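You operate a simulated robot arm through the tools that you are given. There is no shell and no other tool.

You run a simulated robot arm. Do the job below in one go: nothing can be reset, and whatever is moved stays where it is left.

TASK
Steer the film's edge with the grey knob till EDGE shows 0 mm.
Fine: switch on, read EDGE, turn the knob against it, then run the film; stop it once 0 mm shows.

Only the result counts: the job must be done as asked and must still hold three seconds after the hand-in. Knocking over, shifting, dropping, spilling or breaking anything else fails it.

THE ROBOT
A 6-joint arm with a two-finger gripper, fixed in place. Base frame: the origin is on the floor under the middle of its stand, x ahead of it, y to its left, z up. Readings come in m, degrees, newtons and seconds.
With the tool pointing down near the work surface it reaches from about 0.18 to 0.46 m from the base axis. Its first joint turns from -115.0 to 115.0 degrees. Payload 2.1 kg.
Tool frame: the origin (TCP) lies between the finger pads and is the grasp point; the fingertips stand 0.02 m ahead of it; z points along the fingers, y is the line along which they close. The gripper opens to 0.1 m; its body begins 0.063 m behind the TCP.
Orientation is that of the tool frame in the base frame, as a unit quaternion [w, x, y, z]. With the fingers straight down and closing along the base's y, the tool's x points along the base's -x, its y along +y and its z along -z.

THE INTERFACE
- The arm moves only by the tool move_arm. Its arguments are lists of equal length, an entry for each row: "rotation": the turn, a rotation vector about the base's x, y, z in units of 120 degrees (1.0 is 120 degrees), a list of three; "offset": the shift along the base's x, y, z in units of 200 mm (1.0 is 200 mm), a list of three; "grip": the finger opening in m, from 0 to 0.1. In form: {"rotation": [[rx, ry, rz], ...], "offset": [[dx, dy, dz], ...], "grip": [grip, ...]}. A call has 1 to 20 rows; each row is the pose to reach, as a shift and turn from the pose commanded when the call began. A call with a number of a shift or a turn outside -1 to 1 is refused whole. Each row takes 0.2 s and may step no farther than 0.05 m and 8.6 degrees from the row before; otherwise, or with a gripper value out of range, the whole call is refused. A pose out of reach is approached as far as the arm can. The call stops where the force on the tool passes 40 N (or 10 N more than at its start, if that is more) or the arm is blocked; 0.2 s more then pass. Each finger travels about 0.153 m/s and halts on what it meets, pressing with about 36 N; the grip force reading is that of the motor and also rises with nothing between the fingers. The clock runs only during rows and for 0.2 s after the last one: add rows that repeat a pose to give the fingers time. It gives the time, the measured TCP pose, the force on the tool (base axes), the opening and the grip force at its end, in the units of the frame above (readings bear some noise), with the torque about the TCP (base axes, N m) and any sound that the robot's microphone picked up.
- Cameras (640 x 400 px; columns grow to the right, rows downward): "scene" is fixed at [0.2183, 0.6515, 1.33]; the picture's right is [-1.00, 0.03, 0.00], its down [0.01, 0.31, -0.95] and it looks along [-0.03, -0.95, -0.31] (base axes); focal length 335 px, centre (320, 200). "wrist" rides on the gripper at [0.07, -0.019, -0.099] in the tool frame; the picture's right is [0.26, 0.97, 0.00], its down [-0.75, 0.20, -0.63] and it looks along [-0.61, 0.16, 0.78] (tool axes); focal length 230 px, centre (320, 200). There is no depth. A picture from a camera that has moved, and an enlarged one, comes with that camera's place and axes in the base frame and with its lens.
- get_image(camera): a new picture of that camera. It takes no simulated time.
- raise_lower(by): slides the trunk up (or, below 0, down) by that many m; the arm rides with it, the base frame stays. It gives what a move gives, with no picture.
- enlarge(camera, box): a new picture of the part [left, top, right, bottom] of that camera's present view, enlarged. It takes no simulated time.
- hand_in(): hands the job in; it is judged then, once.

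Places have to be worked out from the pictures, the camera data and where the tool is seen. Open the gripper and draw the arm clear of the work before you hand the job in, unless the task says otherwise.

The tools are called after "Emit:" by a JSON object that holds its "name" and its "arguments". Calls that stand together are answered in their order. move_arm: Moves the arm, as the interface text tells. Its arguments: {"type":"object","properties":{"rotation":{"type":"array","items":{"type":"array","items":{"type":"number"}}},"offset":{"type":"array","items":{"type":"array","items":{"type":"number"}}},"grip":{"type":"array","items":{"type":"number"}}},"required":["rotation","offset","grip"]} The other tools are called the same way: raise_lower (by) moves the trunk up or down; get_image (camera) takes a picture; enlarge (camera, box) takes an enlarged picture of a part of a camera's view; hand_in () hands the job in.

At the start:

```text
t: 0.0
ee_pos: [0.282, -0.235, 1.0591]
tcp_rot: [0.0, 0.0, 1.0, 0.0]
wrist_force: [0.5, -0.5, 0.1]
moment: [0.01, 0.02, 0.0]
opening: 0.1
grip_force: 0.2
trunk travel left (down, up): [-0.775, 0.215]
```

scene: 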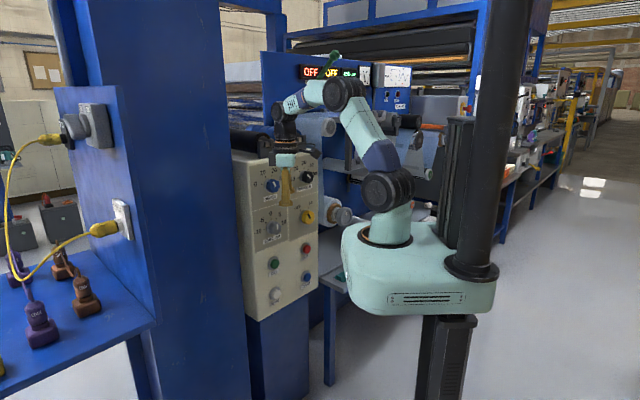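
wrist: 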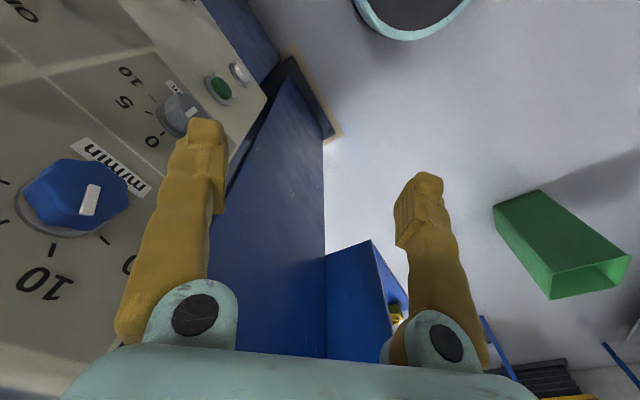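

The scene shows a control panel with several knobs and buttons, partly behind the gripper. I'll enlarge the panel and the displays to read them.

Emit:
{"name": "enlarge", "arguments": {"camera": "scene", "box": [225, 140, 335, 320]}}

Emit:
{"name": "enlarge", "arguments": {"camera": "scene", "box": [255, 45, 415, 145]}}

Emit:
{"name": "enlarge", "arguments": {"camera": "wrist", "box": [0, 0, 320, 300]}}

Emit:
{"name": "enlarge", "arguments": {"camera": "scene", "box": [0, 80, 160, 360]}}

```text
2.22 times, centred on (280, 230) of scene
camera zoom: at [0.2183, 0.6515, 1.33], right [-1.0, 0.03, 0.0], down [0.01, 0.31, -0.95], along [-0.03, -0.95, -0.31], focal length 745 px, centre (409, 133)
```

zoom: 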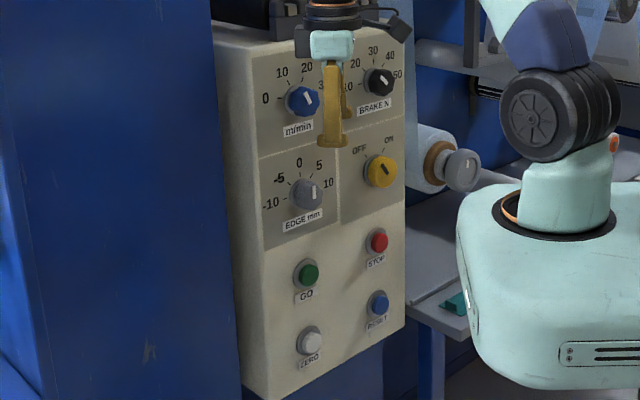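

```text
4.00 times, centred on (335, 95) of scene
camera zoom: at [0.2183, 0.6515, 1.33], right [-1.0, 0.03, 0.0], down [0.01, 0.31, -0.95], along [-0.03, -0.95, -0.31], focal length 1340 px, centre (260, 620)
```

zoom: 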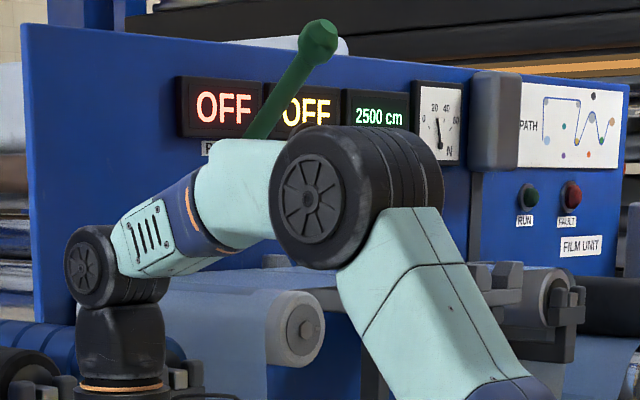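

```text
1.33 times, centred on (160, 150) of wrist
camera zoom: at [0.2115, -0.2536, 1.1594], right [-0.26, 0.97, 0.0], down [0.75, 0.2, 0.63], along [0.61, 0.16, -0.78], focal length 307 px, centre (533, 267)
```

zoom: 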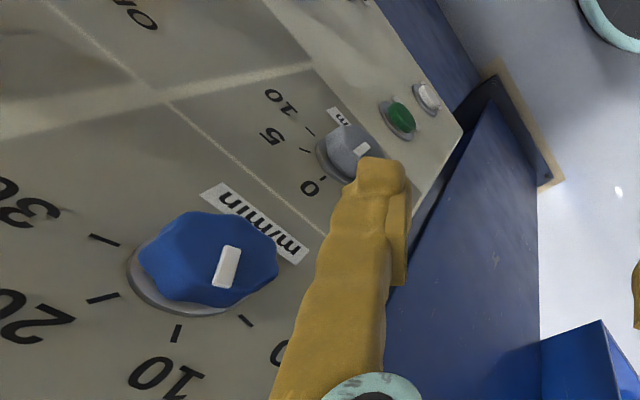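

```text
1.43 times, centred on (80, 220) of scene
camera zoom: at [0.2183, 0.6515, 1.33], right [-1.0, 0.03, 0.0], down [0.01, 0.31, -0.95], along [-0.03, -0.95, -0.31], focal length 479 px, centre (663, 171)
```

zoom: 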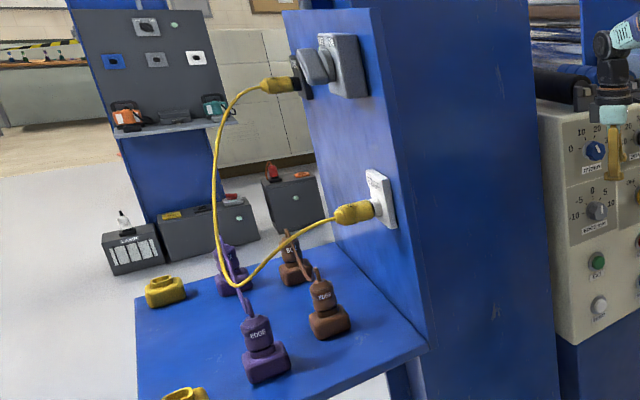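

The panel is vertical and turned about 45°, facing the base. I place the grey EDGE knob near (0.337, -0.381, 0.895) and the m/min knob near (0.339, -0.382, 1.043). I'll swing the tool to horizontal, pointing at the panel, while staying well clear of it.

Emit:
{"name": "move_arm", "arguments": {"rotation": [[-0.0244, -0.059, -0.0244], [-0.0488, -0.118, -0.0488], [-0.0733, -0.177, -0.0733], [-0.0977, -0.236, -0.0977], [-0.1221, -0.295, -0.1221], [-0.1465, -0.354, -0.1465], [-0.1709, -0.413, -0.1709], [-0.1953, -0.472, -0.1953], [-0.2198, -0.531, -0.2198], [-0.2442, -0.59, -0.2442], [-0.2686, -0.649, -0.2686], [-0.293, -0.708, -0.293]], "offset": [[-0.02, -0.01, 0], [-0.04, -0.02, 0], [-0.06, -0.03, 0], [-0.08, -0.04, 0], [-0.1, -0.05, 0], [-0.12, -0.06, 0], [-0.14, -0.07, 0], [-0.16, -0.08, 0], [-0.16, -0.09, 0], [-0.16, -0.1, 0], [-0.16, -0.1, 0], [-0.16, -0.1, 0]], "grip": [0.1, 0.1, 0.1, 0.1, 0.1, 0.1, 0.1, 0.1, 0.1, 0.1, 0.1, 0.1]}}

```text
t: 2.6
ee_pos: [0.252, -0.3289, 1.1369]
tcp_rot: [0.653, 0.275, 0.655, -0.261]
wrist_force: [-0.3, 0.0, 0.1]
moment: [-0.01, -0.05, -0.03]
opening: 0.0999
grip_force: 0.2
out of reach, approached as far as the arm can: row 7, 8, 9, 10, 11, 12
trunk travel left (down, up): [-0.775, 0.215]
```

The arm couldn't get that close to its base with the tool level, and it ended at (0.252, -0.329, 1.137). I'll look at both camera views.

Emit:
{"name": "get_image", "arguments": {"camera": "scene"}}

Emit:
{"name": "get_image", "arguments": {"camera": "wrist"}}

```text
taken
```

scene: 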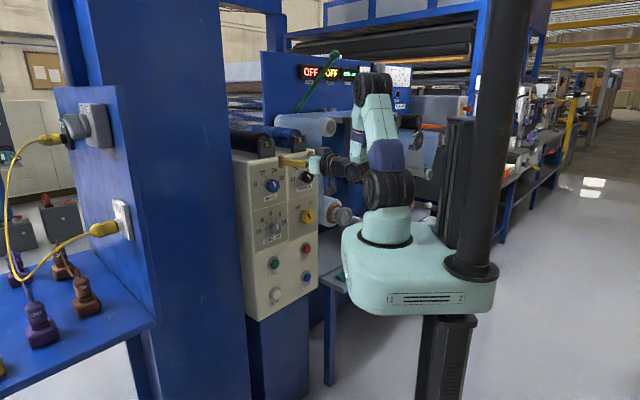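

```text
taken
camera wrist: at [0.1687, -0.2717, 1.0692], right [0.68, 0.69, -0.24], down [-0.31, 0.57, 0.76], along [0.66, -0.44, 0.6], focal length 230 px, centre (320, 200)
```

wrist: 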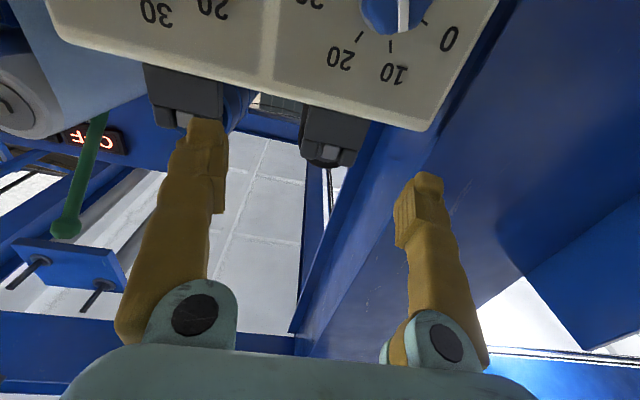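

The wrist camera now sees the top of the panel from below. I'll lower the trunk a little, well short of the low table by the stand, and check both views again.

Emit:
{"name": "raise_lower", "arguments": {"by": -0.12}}

Emit:
{"name": "get_image", "arguments": {"camera": "wrist"}}

Emit:
{"name": "get_image", "arguments": {"camera": "scene"}}

```text
t: 4.1
ee_pos: [0.2517, -0.3299, 1.0183]
tcp_rot: [0.653, 0.275, 0.656, -0.26]
wrist_force: [-0.4, 0.4, -0.4]
moment: [-0.02, 0.01, 0.01]
opening: 0.1
grip_force: 0.1
trunk travel left (down, up): [-0.655, 0.335]
```

```text
taken
camera wrist: at [0.1682, -0.2715, 0.9492], right [0.68, 0.69, -0.24], down [-0.31, 0.57, 0.76], along [0.67, -0.44, 0.6], focal length 230 px, centre (320, 200)
```

wrist: 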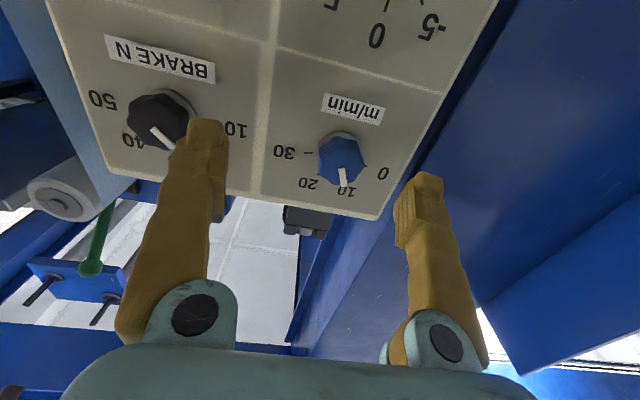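

```text
taken
```

scene: 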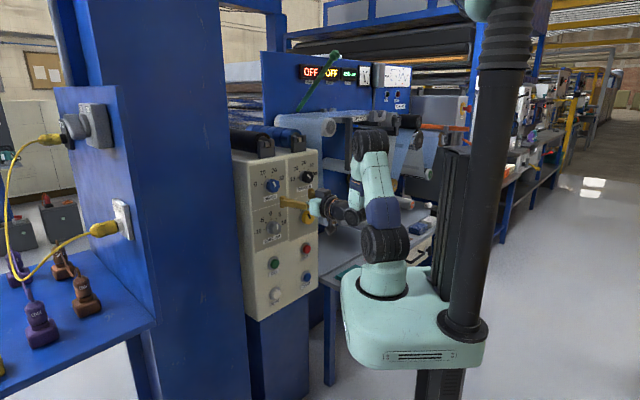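

The arm no longer blocks the displays in the scene view. I'll enlarge the displays and the panel.

Emit:
{"name": "enlarge", "arguments": {"camera": "scene", "box": [285, 55, 425, 125]}}

Emit:
{"name": "enlarge", "arguments": {"camera": "scene", "box": [230, 155, 330, 235]}}

Emit:
{"name": "enlarge", "arguments": {"camera": "scene", "box": [230, 225, 330, 315]}}

Emit:
{"name": "enlarge", "arguments": {"camera": "scene", "box": [320, 190, 450, 300]}}

```text
4.57 times, centred on (355, 90) of scene
camera zoom: at [0.2183, 0.6515, 1.33], right [-1.0, 0.03, 0.0], down [0.01, 0.31, -0.95], along [-0.03, -0.95, -0.31], focal length 1532 px, centre (160, 703)
```

zoom: 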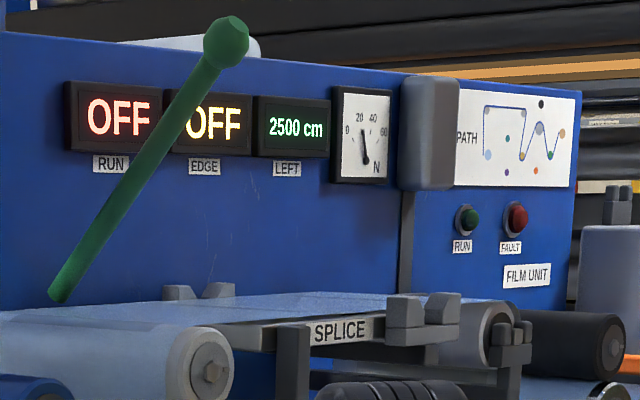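

```text
5.00 times, centred on (280, 195) of scene
camera zoom: at [0.2183, 0.6515, 1.33], right [-1.0, 0.03, 0.0], down [0.01, 0.31, -0.95], along [-0.03, -0.95, -0.31], focal length 1676 px, centre (520, 225)
```

zoom: 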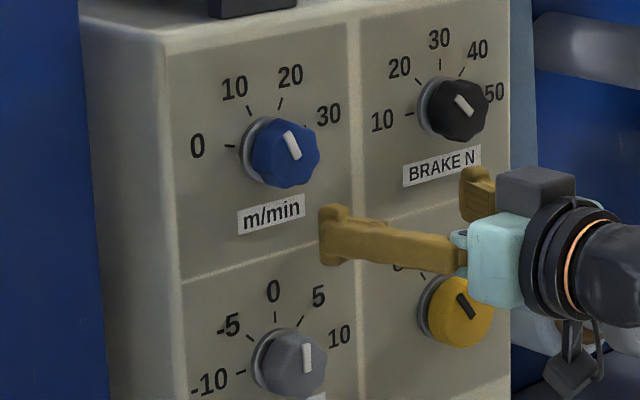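

```text
4.44 times, centred on (280, 270) of scene
camera zoom: at [0.2183, 0.6515, 1.33], right [-1.0, 0.03, 0.0], down [0.01, 0.31, -0.95], along [-0.03, -0.95, -0.31], focal length 1489 px, centre (498, -111)
```

zoom: 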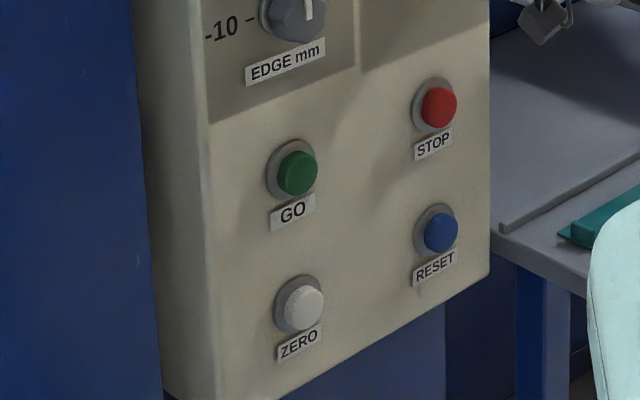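

```text
3.64 times, centred on (385, 245) of scene
camera zoom: at [0.2183, 0.6515, 1.33], right [-1.0, 0.03, 0.0], down [0.01, 0.31, -0.95], along [-0.03, -0.95, -0.31], focal length 1219 px, centre (84, 36)
```

zoom: 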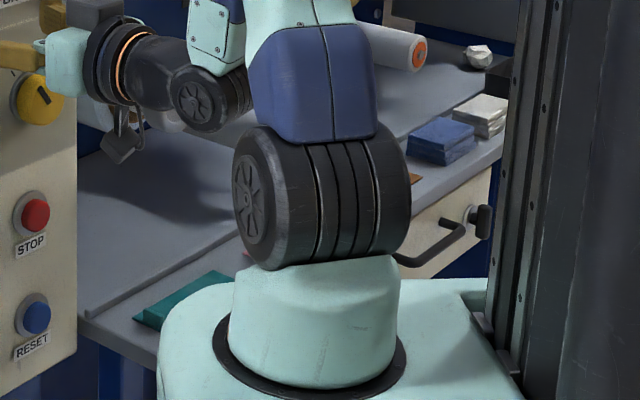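

The RUN and EDGE displays both show OFF and LEFT shows 2500 cm. The panel has a yellow OFF/ON switch near (0.227, -0.477, 0.896), GO near z 0.763 and STOP near z 0.770. I'll send a zero move to learn which pose counts as commanded now.

Emit:
{"name": "move_arm", "arguments": {"rotation": [[0, 0, 0]], "offset": [[0, 0, 0]], "grip": [0.1]}}

```text
t: 4.5
ee_pos: [0.2523, -0.3288, 1.0177]
tcp_rot: [0.652, 0.276, 0.656, -0.261]
wrist_force: [-1.1, 0.1, 0.1]
moment: [0.02, -0.02, -0.01]
opening: 0.1
grip_force: 0.1
trunk travel left (down, up): [-0.655, 0.335]
```

The commanded pose matches the measured one, with the tool z-axis near (0.71, -0.70, 0). I'll lower the arm by 0.14 m so the wrist camera sees the grey and yellow knobs and the buttons.

Emit:
{"name": "move_arm", "arguments": {"rotation": [[0, 0, 0], [0, 0, 0], [0, 0, 0], [0, 0, 0], [0, 0, 0]], "offset": [[0, 0, -0.15], [0, 0, -0.3], [0, 0, -0.45], [0, 0, -0.6], [0, 0, -0.7]], "grip": [0.1, 0.1, 0.1, 0.1, 0.1]}}

Emit:
{"name": "get_image", "arguments": {"camera": "wrist"}}

Emit:
{"name": "get_image", "arguments": {"camera": "scene"}}

```text
t: 5.7
ee_pos: [0.2561, -0.4029, 0.9422]
tcp_rot: [0.653, 0.277, 0.656, -0.259]
wrist_force: [0.7, 0.6, -0.9]
moment: [-0.05, 0.01, 0.0]
opening: 0.1
grip_force: 0.1
out of reach, approached as far as the arm can: row 1, 2, 3, 4, 5
trunk travel left (down, up): [-0.655, 0.335]
```

```text
taken
camera wrist: at [0.1731, -0.3445, 0.8749], right [0.68, 0.7, -0.24], down [-0.31, 0.57, 0.76], along [0.66, -0.44, 0.6], focal length 230 px, centre (320, 200)
```

wrist: 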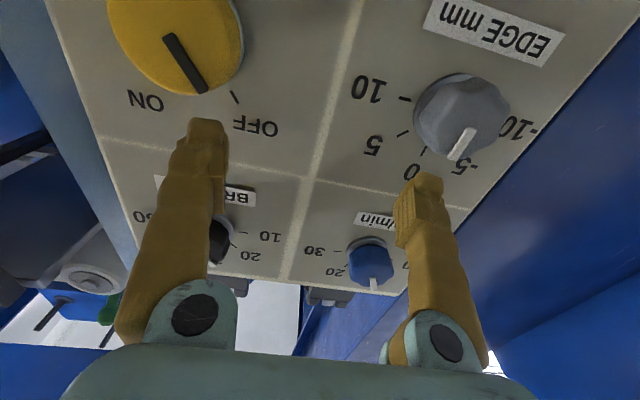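

```text
taken
```

scene: 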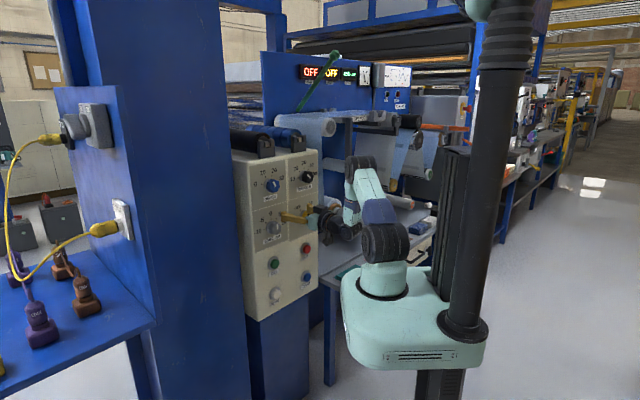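

Low down and close in, the arm reaches its limit and drifts outward, so I'll use the trunk for height instead. First I'll move up and back to a freer pose at (0.157, -0.416, 1.08), in line with the yellow switch.

Emit:
{"name": "move_arm", "arguments": {"rotation": [[0, 0, -0.003], [0, 0, -0.006], [0, 0, -0.009], [0, 0, -0.0117], [0, 0, -0.0117]], "offset": [[-0.1, -0.013, 0.14], [-0.2, -0.026, 0.28], [-0.3, -0.039, 0.42], [-0.4, -0.052, 0.56], [-0.495, -0.065, 0.69]], "grip": [0.1, 0.1, 0.1, 0.1, 0.1]}}

```text
t: 6.9
ee_pos: [0.1569, -0.4143, 1.0782]
tcp_rot: [0.649, 0.284, 0.653, -0.268]
wrist_force: [-0.7, 0.2, 0.4]
moment: [0.0, 0.0, -0.01]
opening: 0.1002
grip_force: 0.0
trunk travel left (down, up): [-0.655, 0.335]
```

That pose was reached cleanly. I'll lower the trunk 0.186 m to bring the TCP to the yellow switch's height, then look.

Emit:
{"name": "raise_lower", "arguments": {"by": -0.186}}

Emit:
{"name": "get_image", "arguments": {"camera": "wrist"}}

Emit:
{"name": "get_image", "arguments": {"camera": "scene"}}

```text
t: 8.9
ee_pos: [0.1578, -0.4135, 0.8932]
tcp_rot: [0.649, 0.284, 0.653, -0.268]
wrist_force: [0.1, 0.0, -0.2]
moment: [0.01, -0.02, -0.02]
opening: 0.1001
grip_force: 0.1
trunk travel left (down, up): [-0.469, 0.521]
```

```text
taken
camera wrist: at [0.0762, -0.3545, 0.8245], right [0.7, 0.68, -0.24], down [-0.3, 0.58, 0.76], along [0.65, -0.46, 0.6], focal length 230 px, centre (320, 200)
```

wrist: 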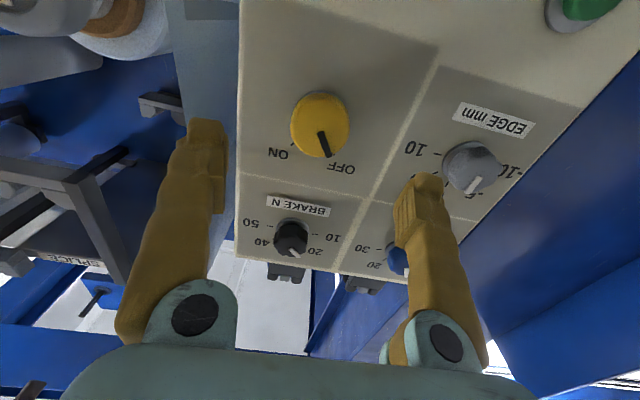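

```text
taken
```

scene: 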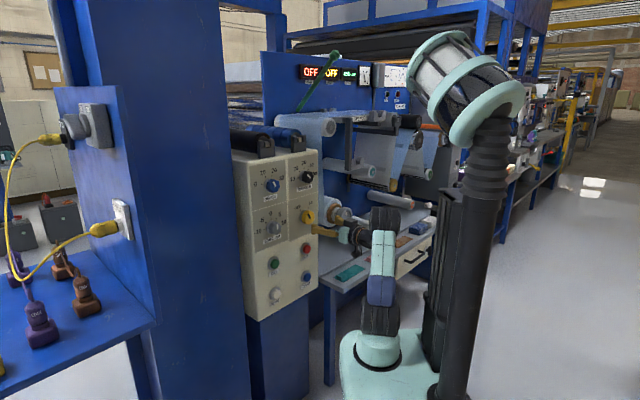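

The yellow switch triangulates to (0.226, -0.488, 0.894) from both cameras, and the tool points squarely at the panel. I'll enlarge the view to judge its turning angle.

Emit:
{"name": "enlarge", "arguments": {"camera": "wrist", "box": [230, 60, 550, 260]}}

Emit:
{"name": "enlarge", "arguments": {"camera": "scene", "box": [240, 150, 330, 250]}}

```text
2.00 times, centred on (390, 160) of wrist
camera zoom: at [0.0762, -0.3545, 0.8245], right [0.7, 0.68, -0.24], down [-0.3, 0.58, 0.76], along [0.65, -0.46, 0.6], focal length 460 px, centre (180, 280)
```

zoom: 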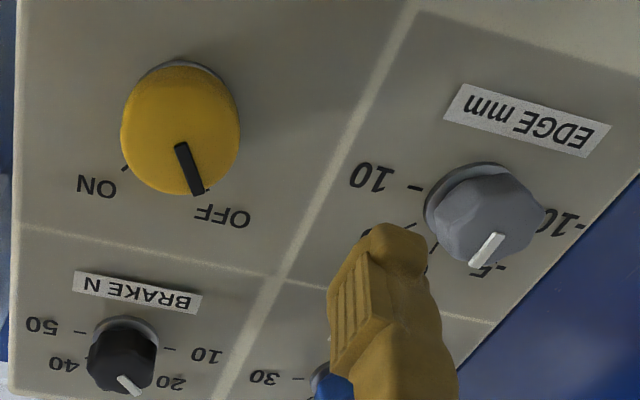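

```text
4.00 times, centred on (285, 200) of scene
camera zoom: at [0.2183, 0.6515, 1.33], right [-1.0, 0.03, 0.0], down [0.01, 0.31, -0.95], along [-0.03, -0.95, -0.31], focal length 1340 px, centre (460, 200)
```

zoom: 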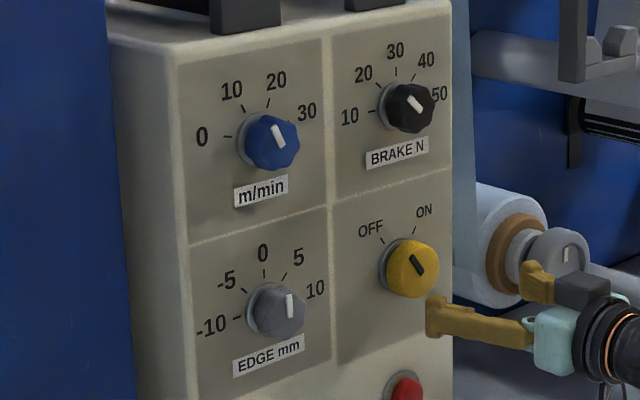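

The OFF and ON ticks sit about ±30° from the top, so the switch needs roughly a 60° clockwise turn. I'll move in with open fingers so they straddle it.

Emit:
{"name": "move_arm", "arguments": {"rotation": [[0, 0, 0], [0, 0, 0], [0, 0, 0], [0, 0, 0], [0, 0, 0]], "offset": [[0.07, -0.075, 0.001], [0.14, -0.15, 0.002], [0.21, -0.225, 0.003], [0.28, -0.3, 0.004], [0.331, -0.3625, 0.004]], "grip": [0.1, 0.1, 0.1, 0.1, 0.1]}}

Emit:
{"name": "get_image", "arguments": {"camera": "wrist"}}

Emit:
{"name": "enlarge", "arguments": {"camera": "scene", "box": [240, 170, 360, 270]}}

```text
t: 10.2
ee_pos: [0.2237, -0.4866, 0.8927]
tcp_rot: [0.649, 0.284, 0.652, -0.269]
wrist_force: [-0.4, 0.7, -0.2]
moment: [0.05, 0.02, 0.03]
opening: 0.0998
grip_force: 0.0
trunk travel left (down, up): [-0.469, 0.521]
```

```text
taken
camera wrist: at [0.1417, -0.427, 0.8255], right [0.7, 0.68, -0.24], down [-0.3, 0.58, 0.76], along [0.65, -0.46, 0.6], focal length 230 px, centre (320, 200)
```

wrist: 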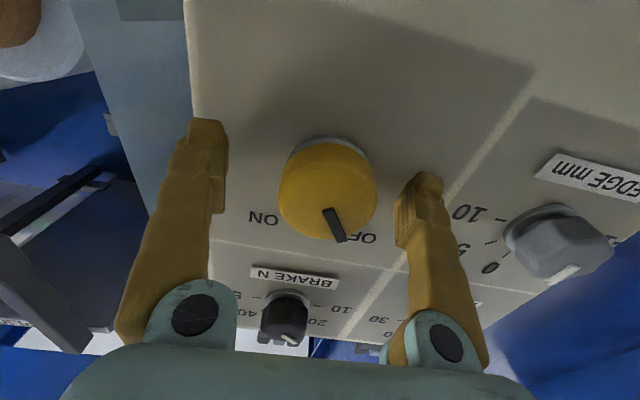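

```text
4.00 times, centred on (300, 220) of scene
camera zoom: at [0.2183, 0.6515, 1.33], right [-1.0, 0.03, 0.0], down [0.01, 0.31, -0.95], along [-0.03, -0.95, -0.31], focal length 1340 px, centre (400, 120)
```

zoom: 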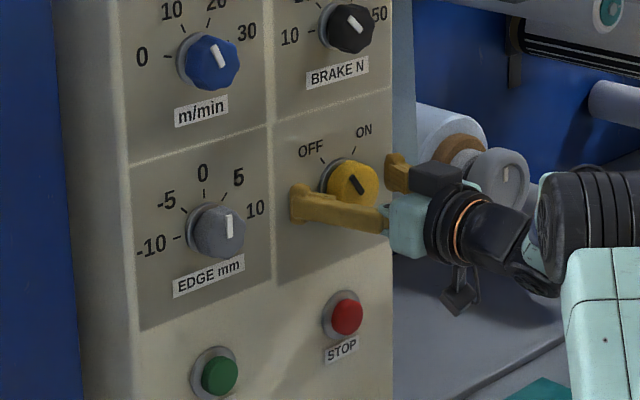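

The fingers straddle the switch without contact. I'll enlarge the view to fine-tune the centring before closing.

Emit:
{"name": "enlarge", "arguments": {"camera": "wrist", "box": [180, 90, 480, 280]}}

```text
2.11 times, centred on (330, 185) of wrist
camera zoom: at [0.1417, -0.427, 0.8255], right [0.7, 0.68, -0.24], down [-0.3, 0.58, 0.76], along [0.65, -0.46, 0.6], focal length 484 px, centre (299, 232)
```

zoom: 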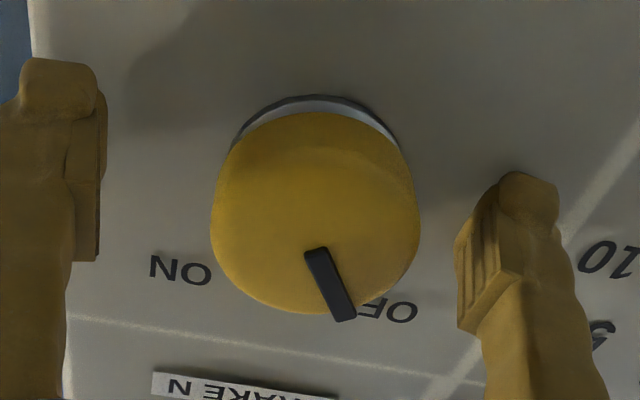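

The TCP is about 4 mm to one side of the switch axis, toward the panel's right. I'll correct that and then close on the switch.

Emit:
{"name": "move_arm", "arguments": {"rotation": [[0, 0, 0], [0, 0, 0], [0, 0, 0], [0, 0, 0], [0, 0, 0]], "offset": [[0.002, 0.03, 0.005], [0.002, 0.03, 0.005], [0.002, 0.03, 0.005], [0.002, 0.03, 0.005], [0.002, 0.03, 0.005]], "grip": [0.1, 0.06, 0.04, 0.04, 0.04]}}

Emit:
{"name": "get_image", "arguments": {"camera": "wrist"}}

```text
t: 11.3
ee_pos: [0.2252, -0.4826, 0.8951]
tcp_rot: [0.65, 0.284, 0.653, -0.267]
wrist_force: [2.6, -8.4, 4.3]
moment: [-0.33, -0.59, 2.01]
opening: 0.0475
grip_force: 45.4
trunk travel left (down, up): [-0.469, 0.521]
```

```text
taken
camera wrist: at [0.1432, -0.4221, 0.8266], right [0.69, 0.68, -0.24], down [-0.3, 0.58, 0.76], along [0.65, -0.46, 0.6], focal length 230 px, centre (320, 200)
```

wrist: 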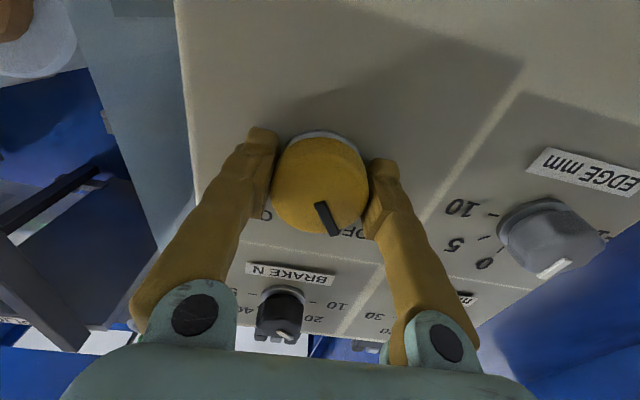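

The switch is held with an opening of 0.0475 m. I'll turn it 60° clockwise as seen from the front, which is a positive turn about the tool axis.

Emit:
{"name": "move_arm", "arguments": {"rotation": [[0.0434, -0.0449, -0.0009], [0.0868, -0.0898, -0.0018], [0.1302, -0.1347, -0.0027], [0.1736, -0.1796, -0.0036], [0.217, -0.2245, -0.0045], [0.2604, -0.2694, -0.0054], [0.3038, -0.3143, -0.0063], [0.3472, -0.3592, -0.0072]], "offset": [[0, 0, 0], [0, 0, 0], [0, 0, 0], [0, 0, 0], [0, 0, 0], [0, 0, 0], [0, 0, 0], [0, 0, 0]], "grip": [0.04, 0.04, 0.04, 0.04, 0.04, 0.04, 0.04, 0.04]}}

Emit:
{"name": "get_image", "arguments": {"camera": "wrist"}}

Emit:
{"name": "enlarge", "arguments": {"camera": "scene", "box": [240, 170, 360, 270]}}

Emit:
{"name": "enlarge", "arguments": {"camera": "scene", "box": [285, 55, 425, 125]}}

```text
t: 13.2
ee_pos: [0.2243, -0.4807, 0.8942]
tcp_rot: [0.696, 0.573, 0.423, 0.091]
wrist_force: [5.0, -4.0, 10.1]
moment: [-0.26, 0.39, 0.25]
opening: 0.0472
grip_force: 45.3
trunk travel left (down, up): [-0.469, 0.521]
```

```text
taken
camera wrist: at [0.1938, -0.3729, 0.8468], right [0.51, 0.47, 0.72], down [-0.84, 0.06, 0.55], along [0.22, -0.88, 0.43], focal length 230 px, centre (320, 200)
```

wrist: 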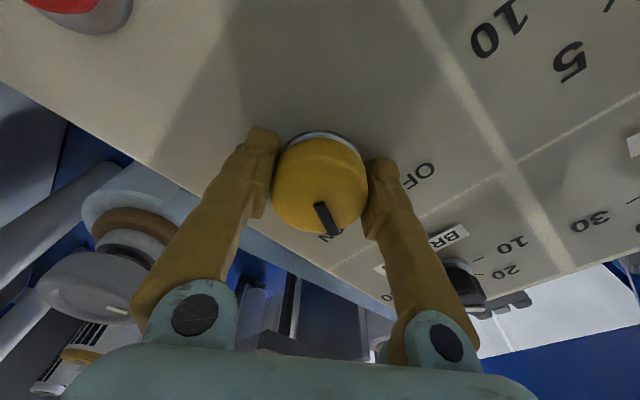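

```text
4.00 times, centred on (300, 220) of scene
camera zoom: at [0.2183, 0.6515, 1.33], right [-1.0, 0.03, 0.0], down [0.01, 0.31, -0.95], along [-0.03, -0.95, -0.31], focal length 1340 px, centre (400, 120)
```

zoom: 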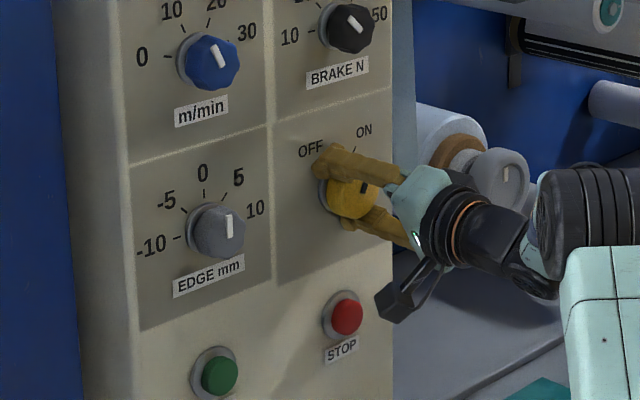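

```text
4.57 times, centred on (355, 90) of scene
camera zoom: at [0.2183, 0.6515, 1.33], right [-1.0, 0.03, 0.0], down [0.01, 0.31, -0.95], along [-0.03, -0.95, -0.31], focal length 1532 px, centre (160, 703)
```

zoom: 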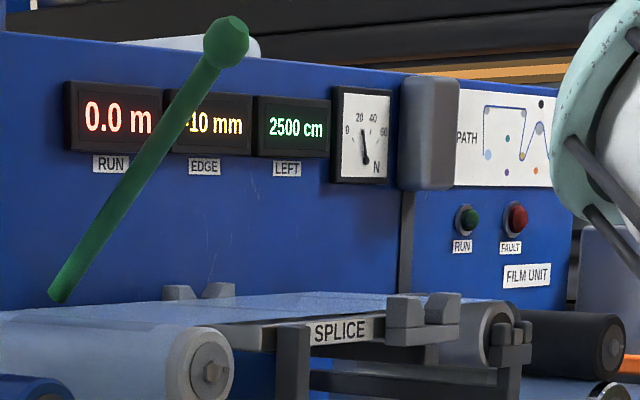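

The switch is on: RUN shows 0.0 m and EDGE shows 10 mm, with its sign partly hidden by the green lever. I'll enlarge that display to read the sign.

Emit:
{"name": "enlarge", "arguments": {"camera": "scene", "box": [318, 60, 348, 92]}}

Emit:
{"name": "enlarge", "arguments": {"camera": "scene", "box": [295, 60, 360, 100]}}

```text
12.50 times, centred on (333, 76) of scene
camera zoom: at [0.2183, 0.6515, 1.33], right [-1.0, 0.03, 0.0], down [0.01, 0.31, -0.95], along [-0.03, -0.95, -0.31], focal length 4189 px, centre (158, 1750)
```

zoom: 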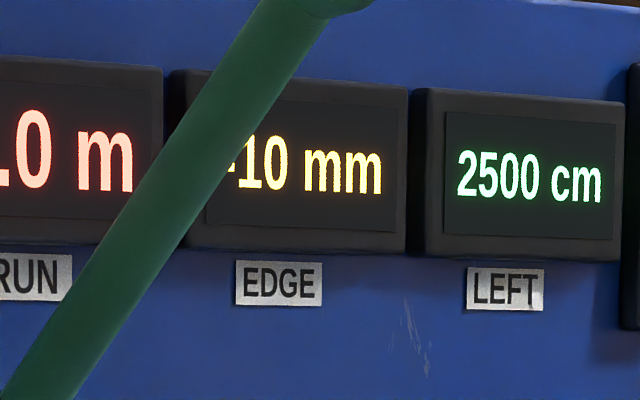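

```text
9.85 times, centred on (328, 80) of scene
camera zoom: at [0.2183, 0.6515, 1.33], right [-1.0, 0.03, 0.0], down [0.01, 0.31, -0.95], along [-0.03, -0.95, -0.31], focal length 3300 px, centre (246, 1382)
```

zoom: 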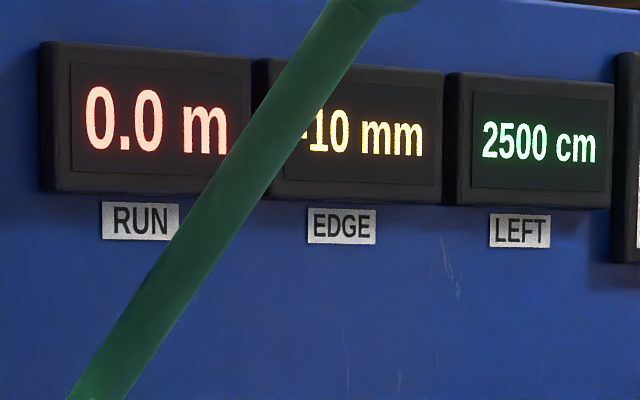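

EDGE reads 10 mm and the visible fragment of the sign sits low, like a minus. I'll zoom in as far as possible to make sure.

Emit:
{"name": "enlarge", "arguments": {"camera": "scene", "box": [323, 68, 339, 80]}}

```text
16.00 times, centred on (331, 74) of scene
camera zoom: at [0.2183, 0.6515, 1.33], right [-1.0, 0.03, 0.0], down [0.01, 0.31, -0.95], along [-0.03, -0.95, -0.31], focal length 5362 px, centre (144, 2216)
```

zoom: 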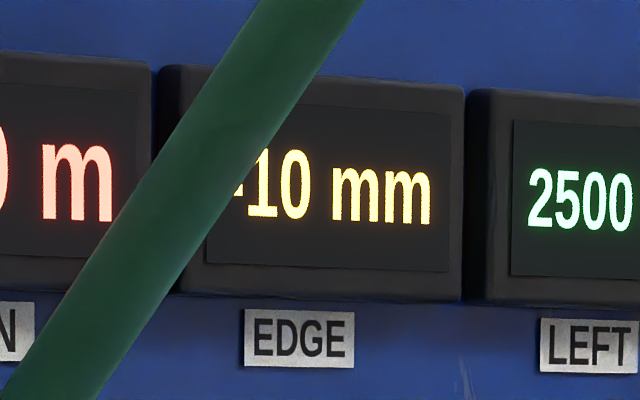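

The fragment and the text spacing both suggest −10 mm, but I want to be certain. I'll release the switch and back straight out, so that I can raise the arm and read the display with the wrist camera.

Emit:
{"name": "move_arm", "arguments": {"rotation": [[0, 0, 0], [0, 0, 0], [0, 0, 0], [0, 0, 0], [0, 0, 0], [0, 0, 0]], "offset": [[0, 0, 0], [0, 0, 0], [-0.087, 0.09, 0.0], [-0.174, 0.18, 0.0], [-0.261, 0.27, 0.0], [-0.347, 0.36, 0.0]], "grip": [0.08, 0.1, 0.1, 0.1, 0.1, 0.1]}}

Emit:
{"name": "get_image", "arguments": {"camera": "wrist"}}

Emit:
{"name": "enlarge", "arguments": {"camera": "scene", "box": [240, 170, 360, 270]}}

```text
t: 14.6
ee_pos: [0.154, -0.4077, 0.8958]
tcp_rot: [0.696, 0.572, 0.423, 0.091]
wrist_force: [-0.6, 0.2, 0.2]
moment: [-0.06, 0.01, -0.02]
opening: 0.1001
grip_force: 0.1
trunk travel left (down, up): [-0.469, 0.521]
```

```text
taken
camera wrist: at [0.123, -0.2998, 0.8471], right [0.51, 0.47, 0.72], down [-0.83, 0.06, 0.55], along [0.22, -0.88, 0.43], focal length 230 px, centre (320, 200)
```

wrist: 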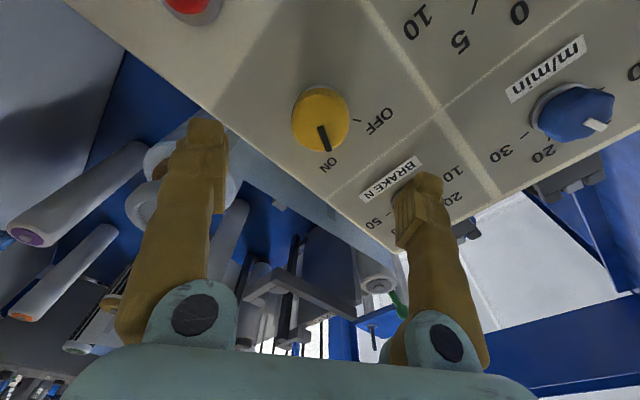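

```text
4.00 times, centred on (300, 220) of scene
camera zoom: at [0.2183, 0.6515, 1.33], right [-1.0, 0.03, 0.0], down [0.01, 0.31, -0.95], along [-0.03, -0.95, -0.31], focal length 1340 px, centre (400, 120)
```

zoom: 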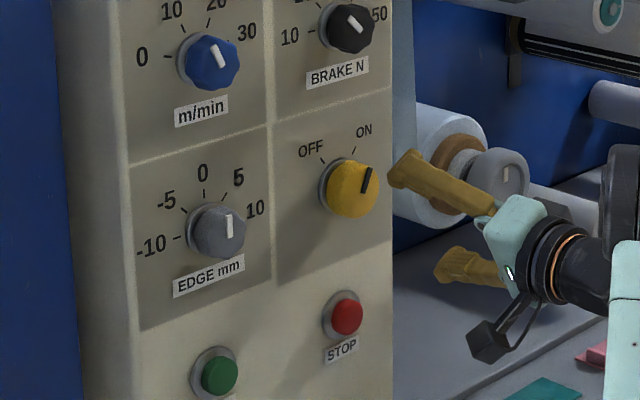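

The yellow switch now points at ON. I'll raise the trunk 0.3 m so the wrist camera can see the displays without the lever in the way.

Emit:
{"name": "raise_lower", "arguments": {"by": 0.3}}

Emit:
{"name": "get_image", "arguments": {"camera": "wrist"}}

```text
t: 17.6
ee_pos: [0.1556, -0.4098, 1.1943]
tcp_rot: [0.696, 0.572, 0.424, 0.092]
wrist_force: [-0.8, -0.1, 0.1]
moment: [-0.05, 0.0, 0.01]
opening: 0.0999
grip_force: 0.1
trunk travel left (down, up): [-0.769, 0.221]
```

```text
taken
camera wrist: at [0.1234, -0.3003, 1.147], right [0.51, 0.47, 0.72], down [-0.83, 0.06, 0.55], along [0.22, -0.88, 0.43], focal length 230 px, centre (320, 200)
```

wrist: 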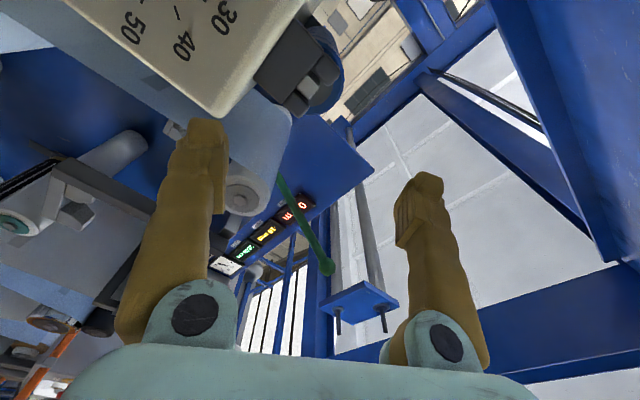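

The displays are visible between the fingers, with the EDGE one clear of the lever. I'll enlarge it.

Emit:
{"name": "enlarge", "arguments": {"camera": "wrist", "box": [225, 190, 320, 280]}}

Emit:
{"name": "enlarge", "arguments": {"camera": "wrist", "box": [250, 218, 282, 250]}}

```text
4.44 times, centred on (272, 235) of wrist
camera zoom: at [0.1234, -0.3003, 1.147], right [0.51, 0.47, 0.72], down [-0.83, 0.06, 0.55], along [0.22, -0.88, 0.43], focal length 1022 px, centre (531, 44)
```

zoom: 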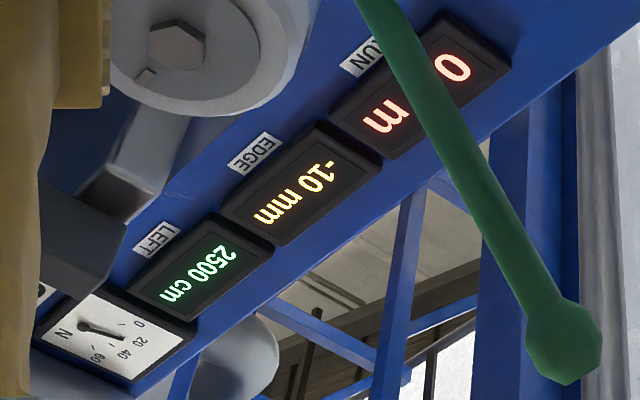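

```text
12.50 times, centred on (266, 234) of wrist
camera zoom: at [0.1234, -0.3003, 1.147], right [0.51, 0.47, 0.72], down [-0.83, 0.06, 0.55], along [0.22, -0.88, 0.43], focal length 2876 px, centre (995, -225)
```

zoom: 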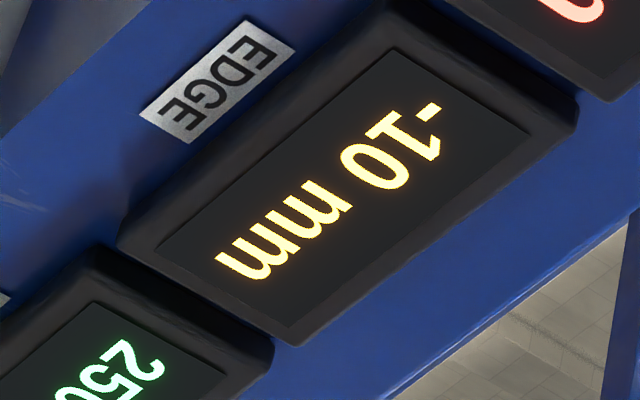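

EDGE reads −10 mm, so the knob must go to the + side, toward +10. I'll lower the trunk again, then move sideways to stand in front of the grey knob and roll the tool back.

Emit:
{"name": "raise_lower", "arguments": {"by": -0.3}}

Emit:
{"name": "move_arm", "arguments": {"rotation": [[-0.0434, 0.0449, 0.0009], [-0.0868, 0.0898, 0.0018], [-0.1302, 0.1347, 0.0027], [-0.1736, 0.1796, 0.0036], [-0.217, 0.2245, 0.0045], [-0.2604, 0.2694, 0.0054], [-0.3038, 0.3143, 0.0063], [-0.3472, 0.3592, 0.0072]], "offset": [[0.068, 0.066, 0], [0.137, 0.132, 0], [0.206, 0.198, 0], [0.274, 0.264, 0], [0.343, 0.33, 0], [0.411, 0.397, 0], [0.48, 0.463, 0], [0.5485, 0.529, 0.01]], "grip": [0.1, 0.1, 0.1, 0.1, 0.1, 0.1, 0.1, 0.1]}}

Emit:
{"name": "get_image", "arguments": {"camera": "wrist"}}

Emit:
{"name": "get_image", "arguments": {"camera": "scene"}}

```text
t: 20.6
ee_pos: [0.1552, -0.4087, 0.8939]
tcp_rot: [0.696, 0.572, 0.423, 0.091]
wrist_force: [0.6, 0.2, -0.3]
moment: [0.02, -0.04, -0.01]
opening: 0.1
grip_force: 0.1
trunk travel left (down, up): [-0.469, 0.521]
```

```text
t: 22.4
ee_pos: [0.2689, -0.3125, 0.9012]
tcp_rot: [0.649, 0.283, 0.653, -0.269]
wrist_force: [0.2, -1.1, 1.1]
moment: [0.01, 0.01, 0.05]
opening: 0.1001
grip_force: 0.1
out of reach, approached as far as the arm can: row 7, 8
trunk travel left (down, up): [-0.469, 0.521]
```

```text
taken
camera wrist: at [0.186, -0.2528, 0.8329], right [0.69, 0.68, -0.24], down [-0.3, 0.58, 0.76], along [0.66, -0.46, 0.6], focal length 230 px, centre (320, 200)
```

wrist: 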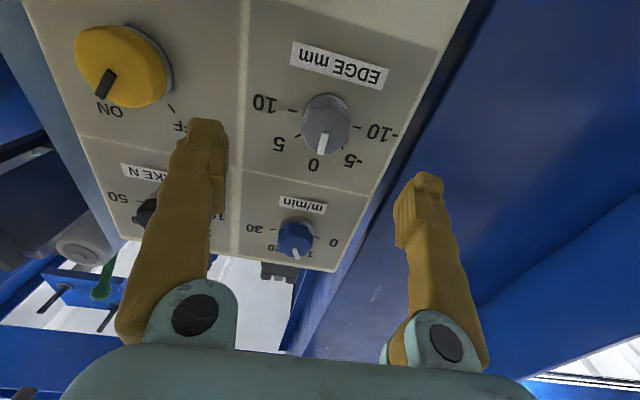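

```text
taken
```

scene: 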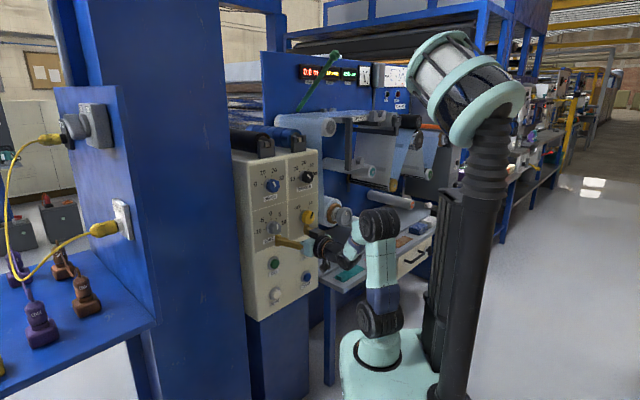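

I'm in front of the grey knob at the arm's near limit. I'll enlarge the dial to read the pointer and find the centring.

Emit:
{"name": "enlarge", "arguments": {"camera": "wrist", "box": [235, 60, 415, 190]}}

```text
3.08 times, centred on (325, 125) of wrist
camera zoom: at [0.186, -0.2528, 0.8329], right [0.69, 0.68, -0.24], down [-0.3, 0.58, 0.76], along [0.66, -0.46, 0.6], focal length 708 px, centre (305, 431)
```

zoom: 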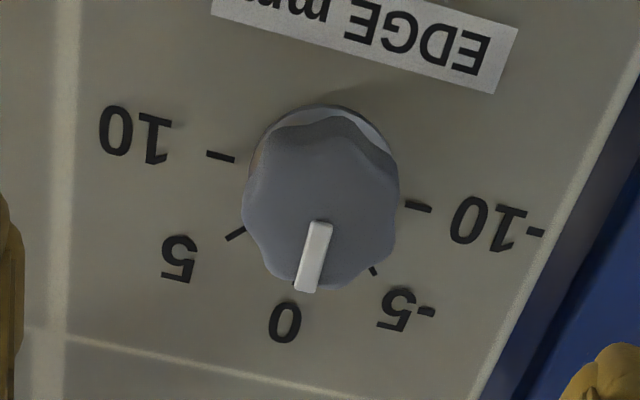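

The pointer sits at 0 and the dial runs 9° per mm, with +10 at +90°, so a 90° clockwise turn is needed. I'll move in with open fingers, pre-rolled −30° to leave room for the turn.

Emit:
{"name": "move_arm", "arguments": {"rotation": [[-0.0434, 0.0449, 0.0009], [-0.0868, 0.0898, 0.0018], [-0.1302, 0.1347, 0.0027], [-0.1736, 0.1796, 0.0036], [-0.1736, 0.1796, 0.0036]], "offset": [[0.061, -0.057, 0], [0.122, -0.114, 0], [0.183, -0.171, 0], [0.244, -0.228, 0], [0.3055, -0.2845, 0]], "grip": [0.1, 0.1, 0.1, 0.1, 0.1]}}

Emit:
{"name": "get_image", "arguments": {"camera": "wrist"}}

Emit:
{"name": "enlarge", "arguments": {"camera": "scene", "box": [230, 170, 350, 270]}}

```text
t: 23.6
ee_pos: [0.2851, -0.3872, 0.962]
tcp_rot: [0.558, 0.104, 0.705, -0.425]
wrist_force: [-0.4, 0.1, 2.3]
moment: [0.02, -0.07, -0.02]
opening: 0.0996
grip_force: 0.0
out of reach, approached as far as the arm can: row 2, 3, 4, 5
trunk travel left (down, up): [-0.469, 0.521]
```

```text
taken
camera wrist: at [0.1793, -0.3514, 0.9122], right [0.51, 0.51, -0.69], down [-0.05, 0.82, 0.57], along [0.86, -0.26, 0.44], focal length 230 px, centre (320, 200)
```

wrist: 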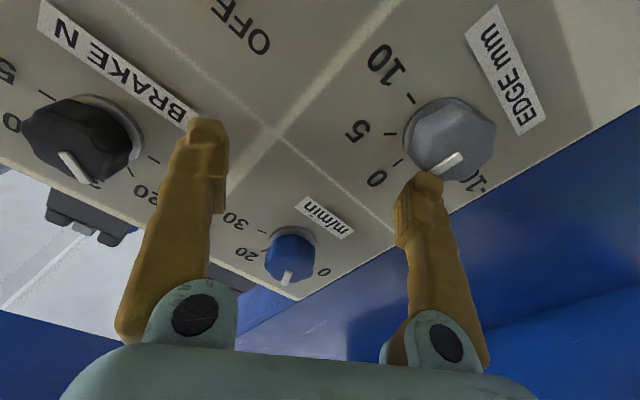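

```text
4.00 times, centred on (290, 220) of scene
camera zoom: at [0.2183, 0.6515, 1.33], right [-1.0, 0.03, 0.0], down [0.01, 0.31, -0.95], along [-0.03, -0.95, -0.31], focal length 1340 px, centre (440, 120)
```

zoom: 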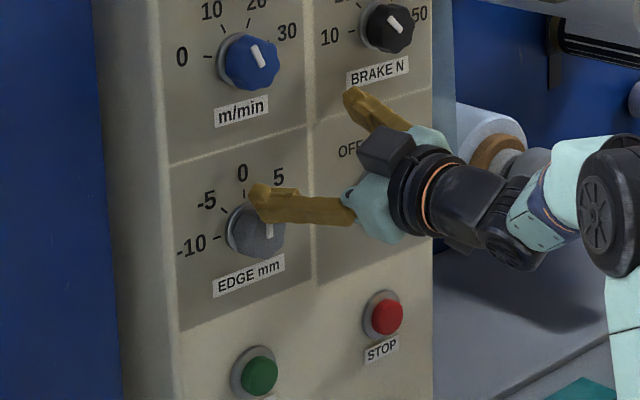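

A −30° roll is beyond the arm's range, and it drifted off toward the upper right of the knob. I'll back straight out first, then roll back to 0°.

Emit:
{"name": "move_arm", "arguments": {"rotation": [[0, 0, 0], [0, 0, 0], [0.0434, -0.0449, -0.0009], [0.0868, -0.0898, -0.0018], [0.1302, -0.1347, -0.0027], [0.1736, -0.1796, -0.0036]], "offset": [[-0.104, 0.108, 0], [-0.208, 0.216, 0], [-0.208, 0.216, 0], [-0.208, 0.216, 0], [-0.208, 0.216, 0], [-0.208, 0.216, 0]], "grip": [0.1, 0.1, 0.1, 0.1, 0.1, 0.1]}}

Emit:
{"name": "get_image", "arguments": {"camera": "wrist"}}

```text
t: 24.9
ee_pos: [0.2446, -0.3435, 0.9584]
tcp_rot: [0.65, 0.284, 0.652, -0.267]
wrist_force: [-0.4, 0.6, 0.0]
moment: [0.01, 0.0, -0.02]
opening: 0.0999
grip_force: 0.0
trunk travel left (down, up): [-0.469, 0.521]
```

```text
taken
camera wrist: at [0.1632, -0.2835, 0.8907], right [0.7, 0.68, -0.24], down [-0.3, 0.57, 0.76], along [0.65, -0.46, 0.6], focal length 230 px, centre (320, 200)
```

wrist: 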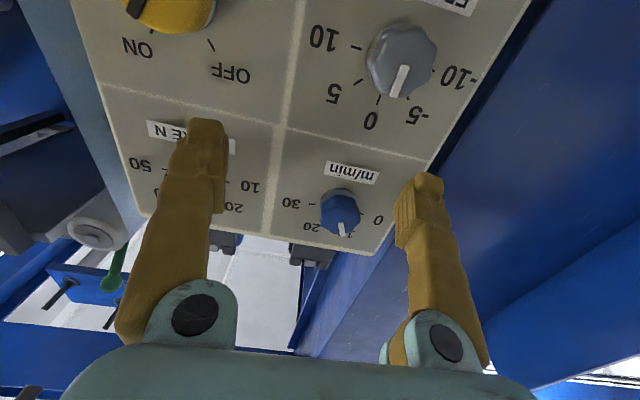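

The roll is back to 0° and the tool is clear of the panel. I'll lower the trunk 0.057 m to the grey knob's height, which also keeps the arm in a more comfortable range.

Emit:
{"name": "raise_lower", "arguments": {"by": -0.057}}

Emit:
{"name": "move_arm", "arguments": {"rotation": [[0, 0, 0], [0, 0, 0]], "offset": [[0.1, 0.095, 0], [0.175, 0.168, 0]], "grip": [0.1, 0.1]}}

Emit:
{"name": "get_image", "arguments": {"camera": "wrist"}}

```text
t: 25.9
ee_pos: [0.2452, -0.3427, 0.901]
tcp_rot: [0.649, 0.284, 0.653, -0.269]
wrist_force: [-0.2, -0.3, 0.2]
moment: [-0.02, 0.0, -0.01]
opening: 0.1001
grip_force: 0.1
trunk travel left (down, up): [-0.412, 0.578]
```

```text
t: 26.5
ee_pos: [0.2796, -0.3111, 0.8998]
tcp_rot: [0.65, 0.283, 0.653, -0.268]
wrist_force: [-0.2, 0.8, 0.6]
moment: [-0.02, 0.0, -0.02]
opening: 0.0999
grip_force: 0.0
trunk travel left (down, up): [-0.412, 0.578]
```

```text
taken
camera wrist: at [0.1979, -0.2512, 0.8316], right [0.7, 0.68, -0.24], down [-0.3, 0.58, 0.76], along [0.65, -0.46, 0.6], focal length 230 px, centre (320, 200)
```

wrist: 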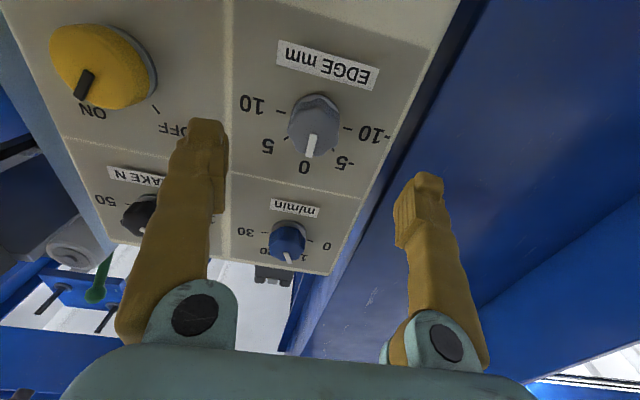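

The knob axis is about 4 mm toward the panel's right from the TCP. I'll move in to (0.330, -0.369, 0.901) with open fingers.

Emit:
{"name": "move_arm", "arguments": {"rotation": [[0, 0, 0], [0, 0, 0], [0, 0, 0], [0, 0, 0]], "offset": [[0.07, -0.073, 0.002], [0.14, -0.146, 0.004], [0.2, -0.219, 0.006], [0.252, -0.2915, 0.007]], "grip": [0.1, 0.1, 0.1, 0.1]}}

Emit:
{"name": "get_image", "arguments": {"camera": "wrist"}}

Emit:
{"name": "enlarge", "arguments": {"camera": "wrist", "box": [180, 90, 480, 280]}}

```text
t: 27.5
ee_pos: [0.3325, -0.3698, 0.9013]
tcp_rot: [0.649, 0.283, 0.653, -0.268]
wrist_force: [0.6, 0.0, 0.7]
moment: [0.0, 0.02, 0.01]
opening: 0.1001
grip_force: 0.1
trunk travel left (down, up): [-0.412, 0.578]
```

```text
taken
camera wrist: at [0.2501, -0.3099, 0.8348], right [0.7, 0.68, -0.24], down [-0.3, 0.58, 0.76], along [0.65, -0.46, 0.6], focal length 230 px, centre (320, 200)
```

wrist: 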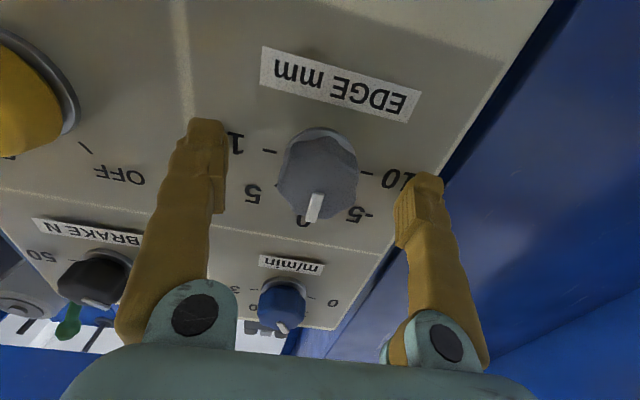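

```text
2.11 times, centred on (330, 185) of wrist
camera zoom: at [0.2501, -0.3099, 0.8348], right [0.7, 0.68, -0.24], down [-0.3, 0.58, 0.76], along [0.65, -0.46, 0.6], focal length 484 px, centre (299, 232)
```

zoom: 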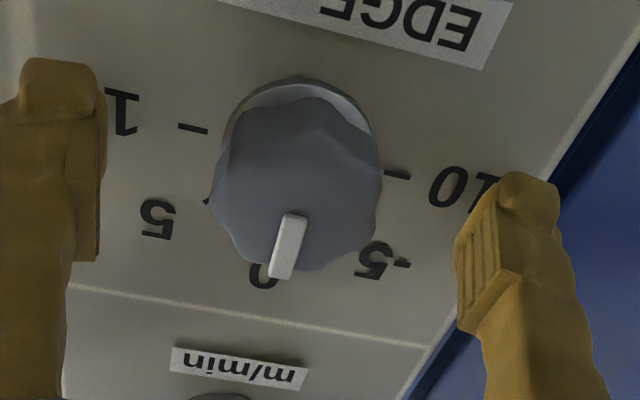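

Centring is within about 3 mm: the knob is slightly lower and to the panel's right. I'll correct that and close on the knob.

Emit:
{"name": "move_arm", "arguments": {"rotation": [[0, 0, 0], [0, 0, 0], [0, 0, 0], [0, 0, 0], [0, 0, 0]], "offset": [[-0.007, -0.007, -0.011], [-0.007, -0.007, -0.011], [-0.007, -0.007, -0.011], [-0.007, -0.007, -0.011], [-0.007, -0.007, -0.011]], "grip": [0.1, 0.06, 0.035, 0.03, 0.03]}}

Emit:
{"name": "get_image", "arguments": {"camera": "wrist"}}

```text
t: 28.7
ee_pos: [0.331, -0.3697, 0.9001]
tcp_rot: [0.65, 0.282, 0.653, -0.268]
wrist_force: [3.4, 2.3, 1.0]
moment: [0.02, -0.01, 0.19]
opening: 0.0408
grip_force: 45.3
trunk travel left (down, up): [-0.412, 0.578]
```

```text
taken
camera wrist: at [0.2487, -0.3101, 0.8332], right [0.69, 0.68, -0.24], down [-0.3, 0.58, 0.76], along [0.66, -0.46, 0.6], focal length 230 px, centre (320, 200)
```

wrist: 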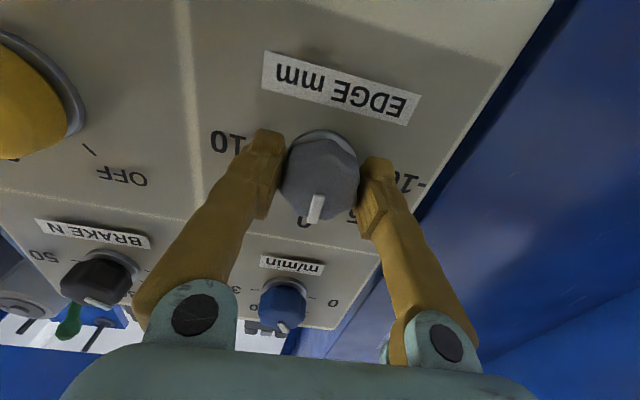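

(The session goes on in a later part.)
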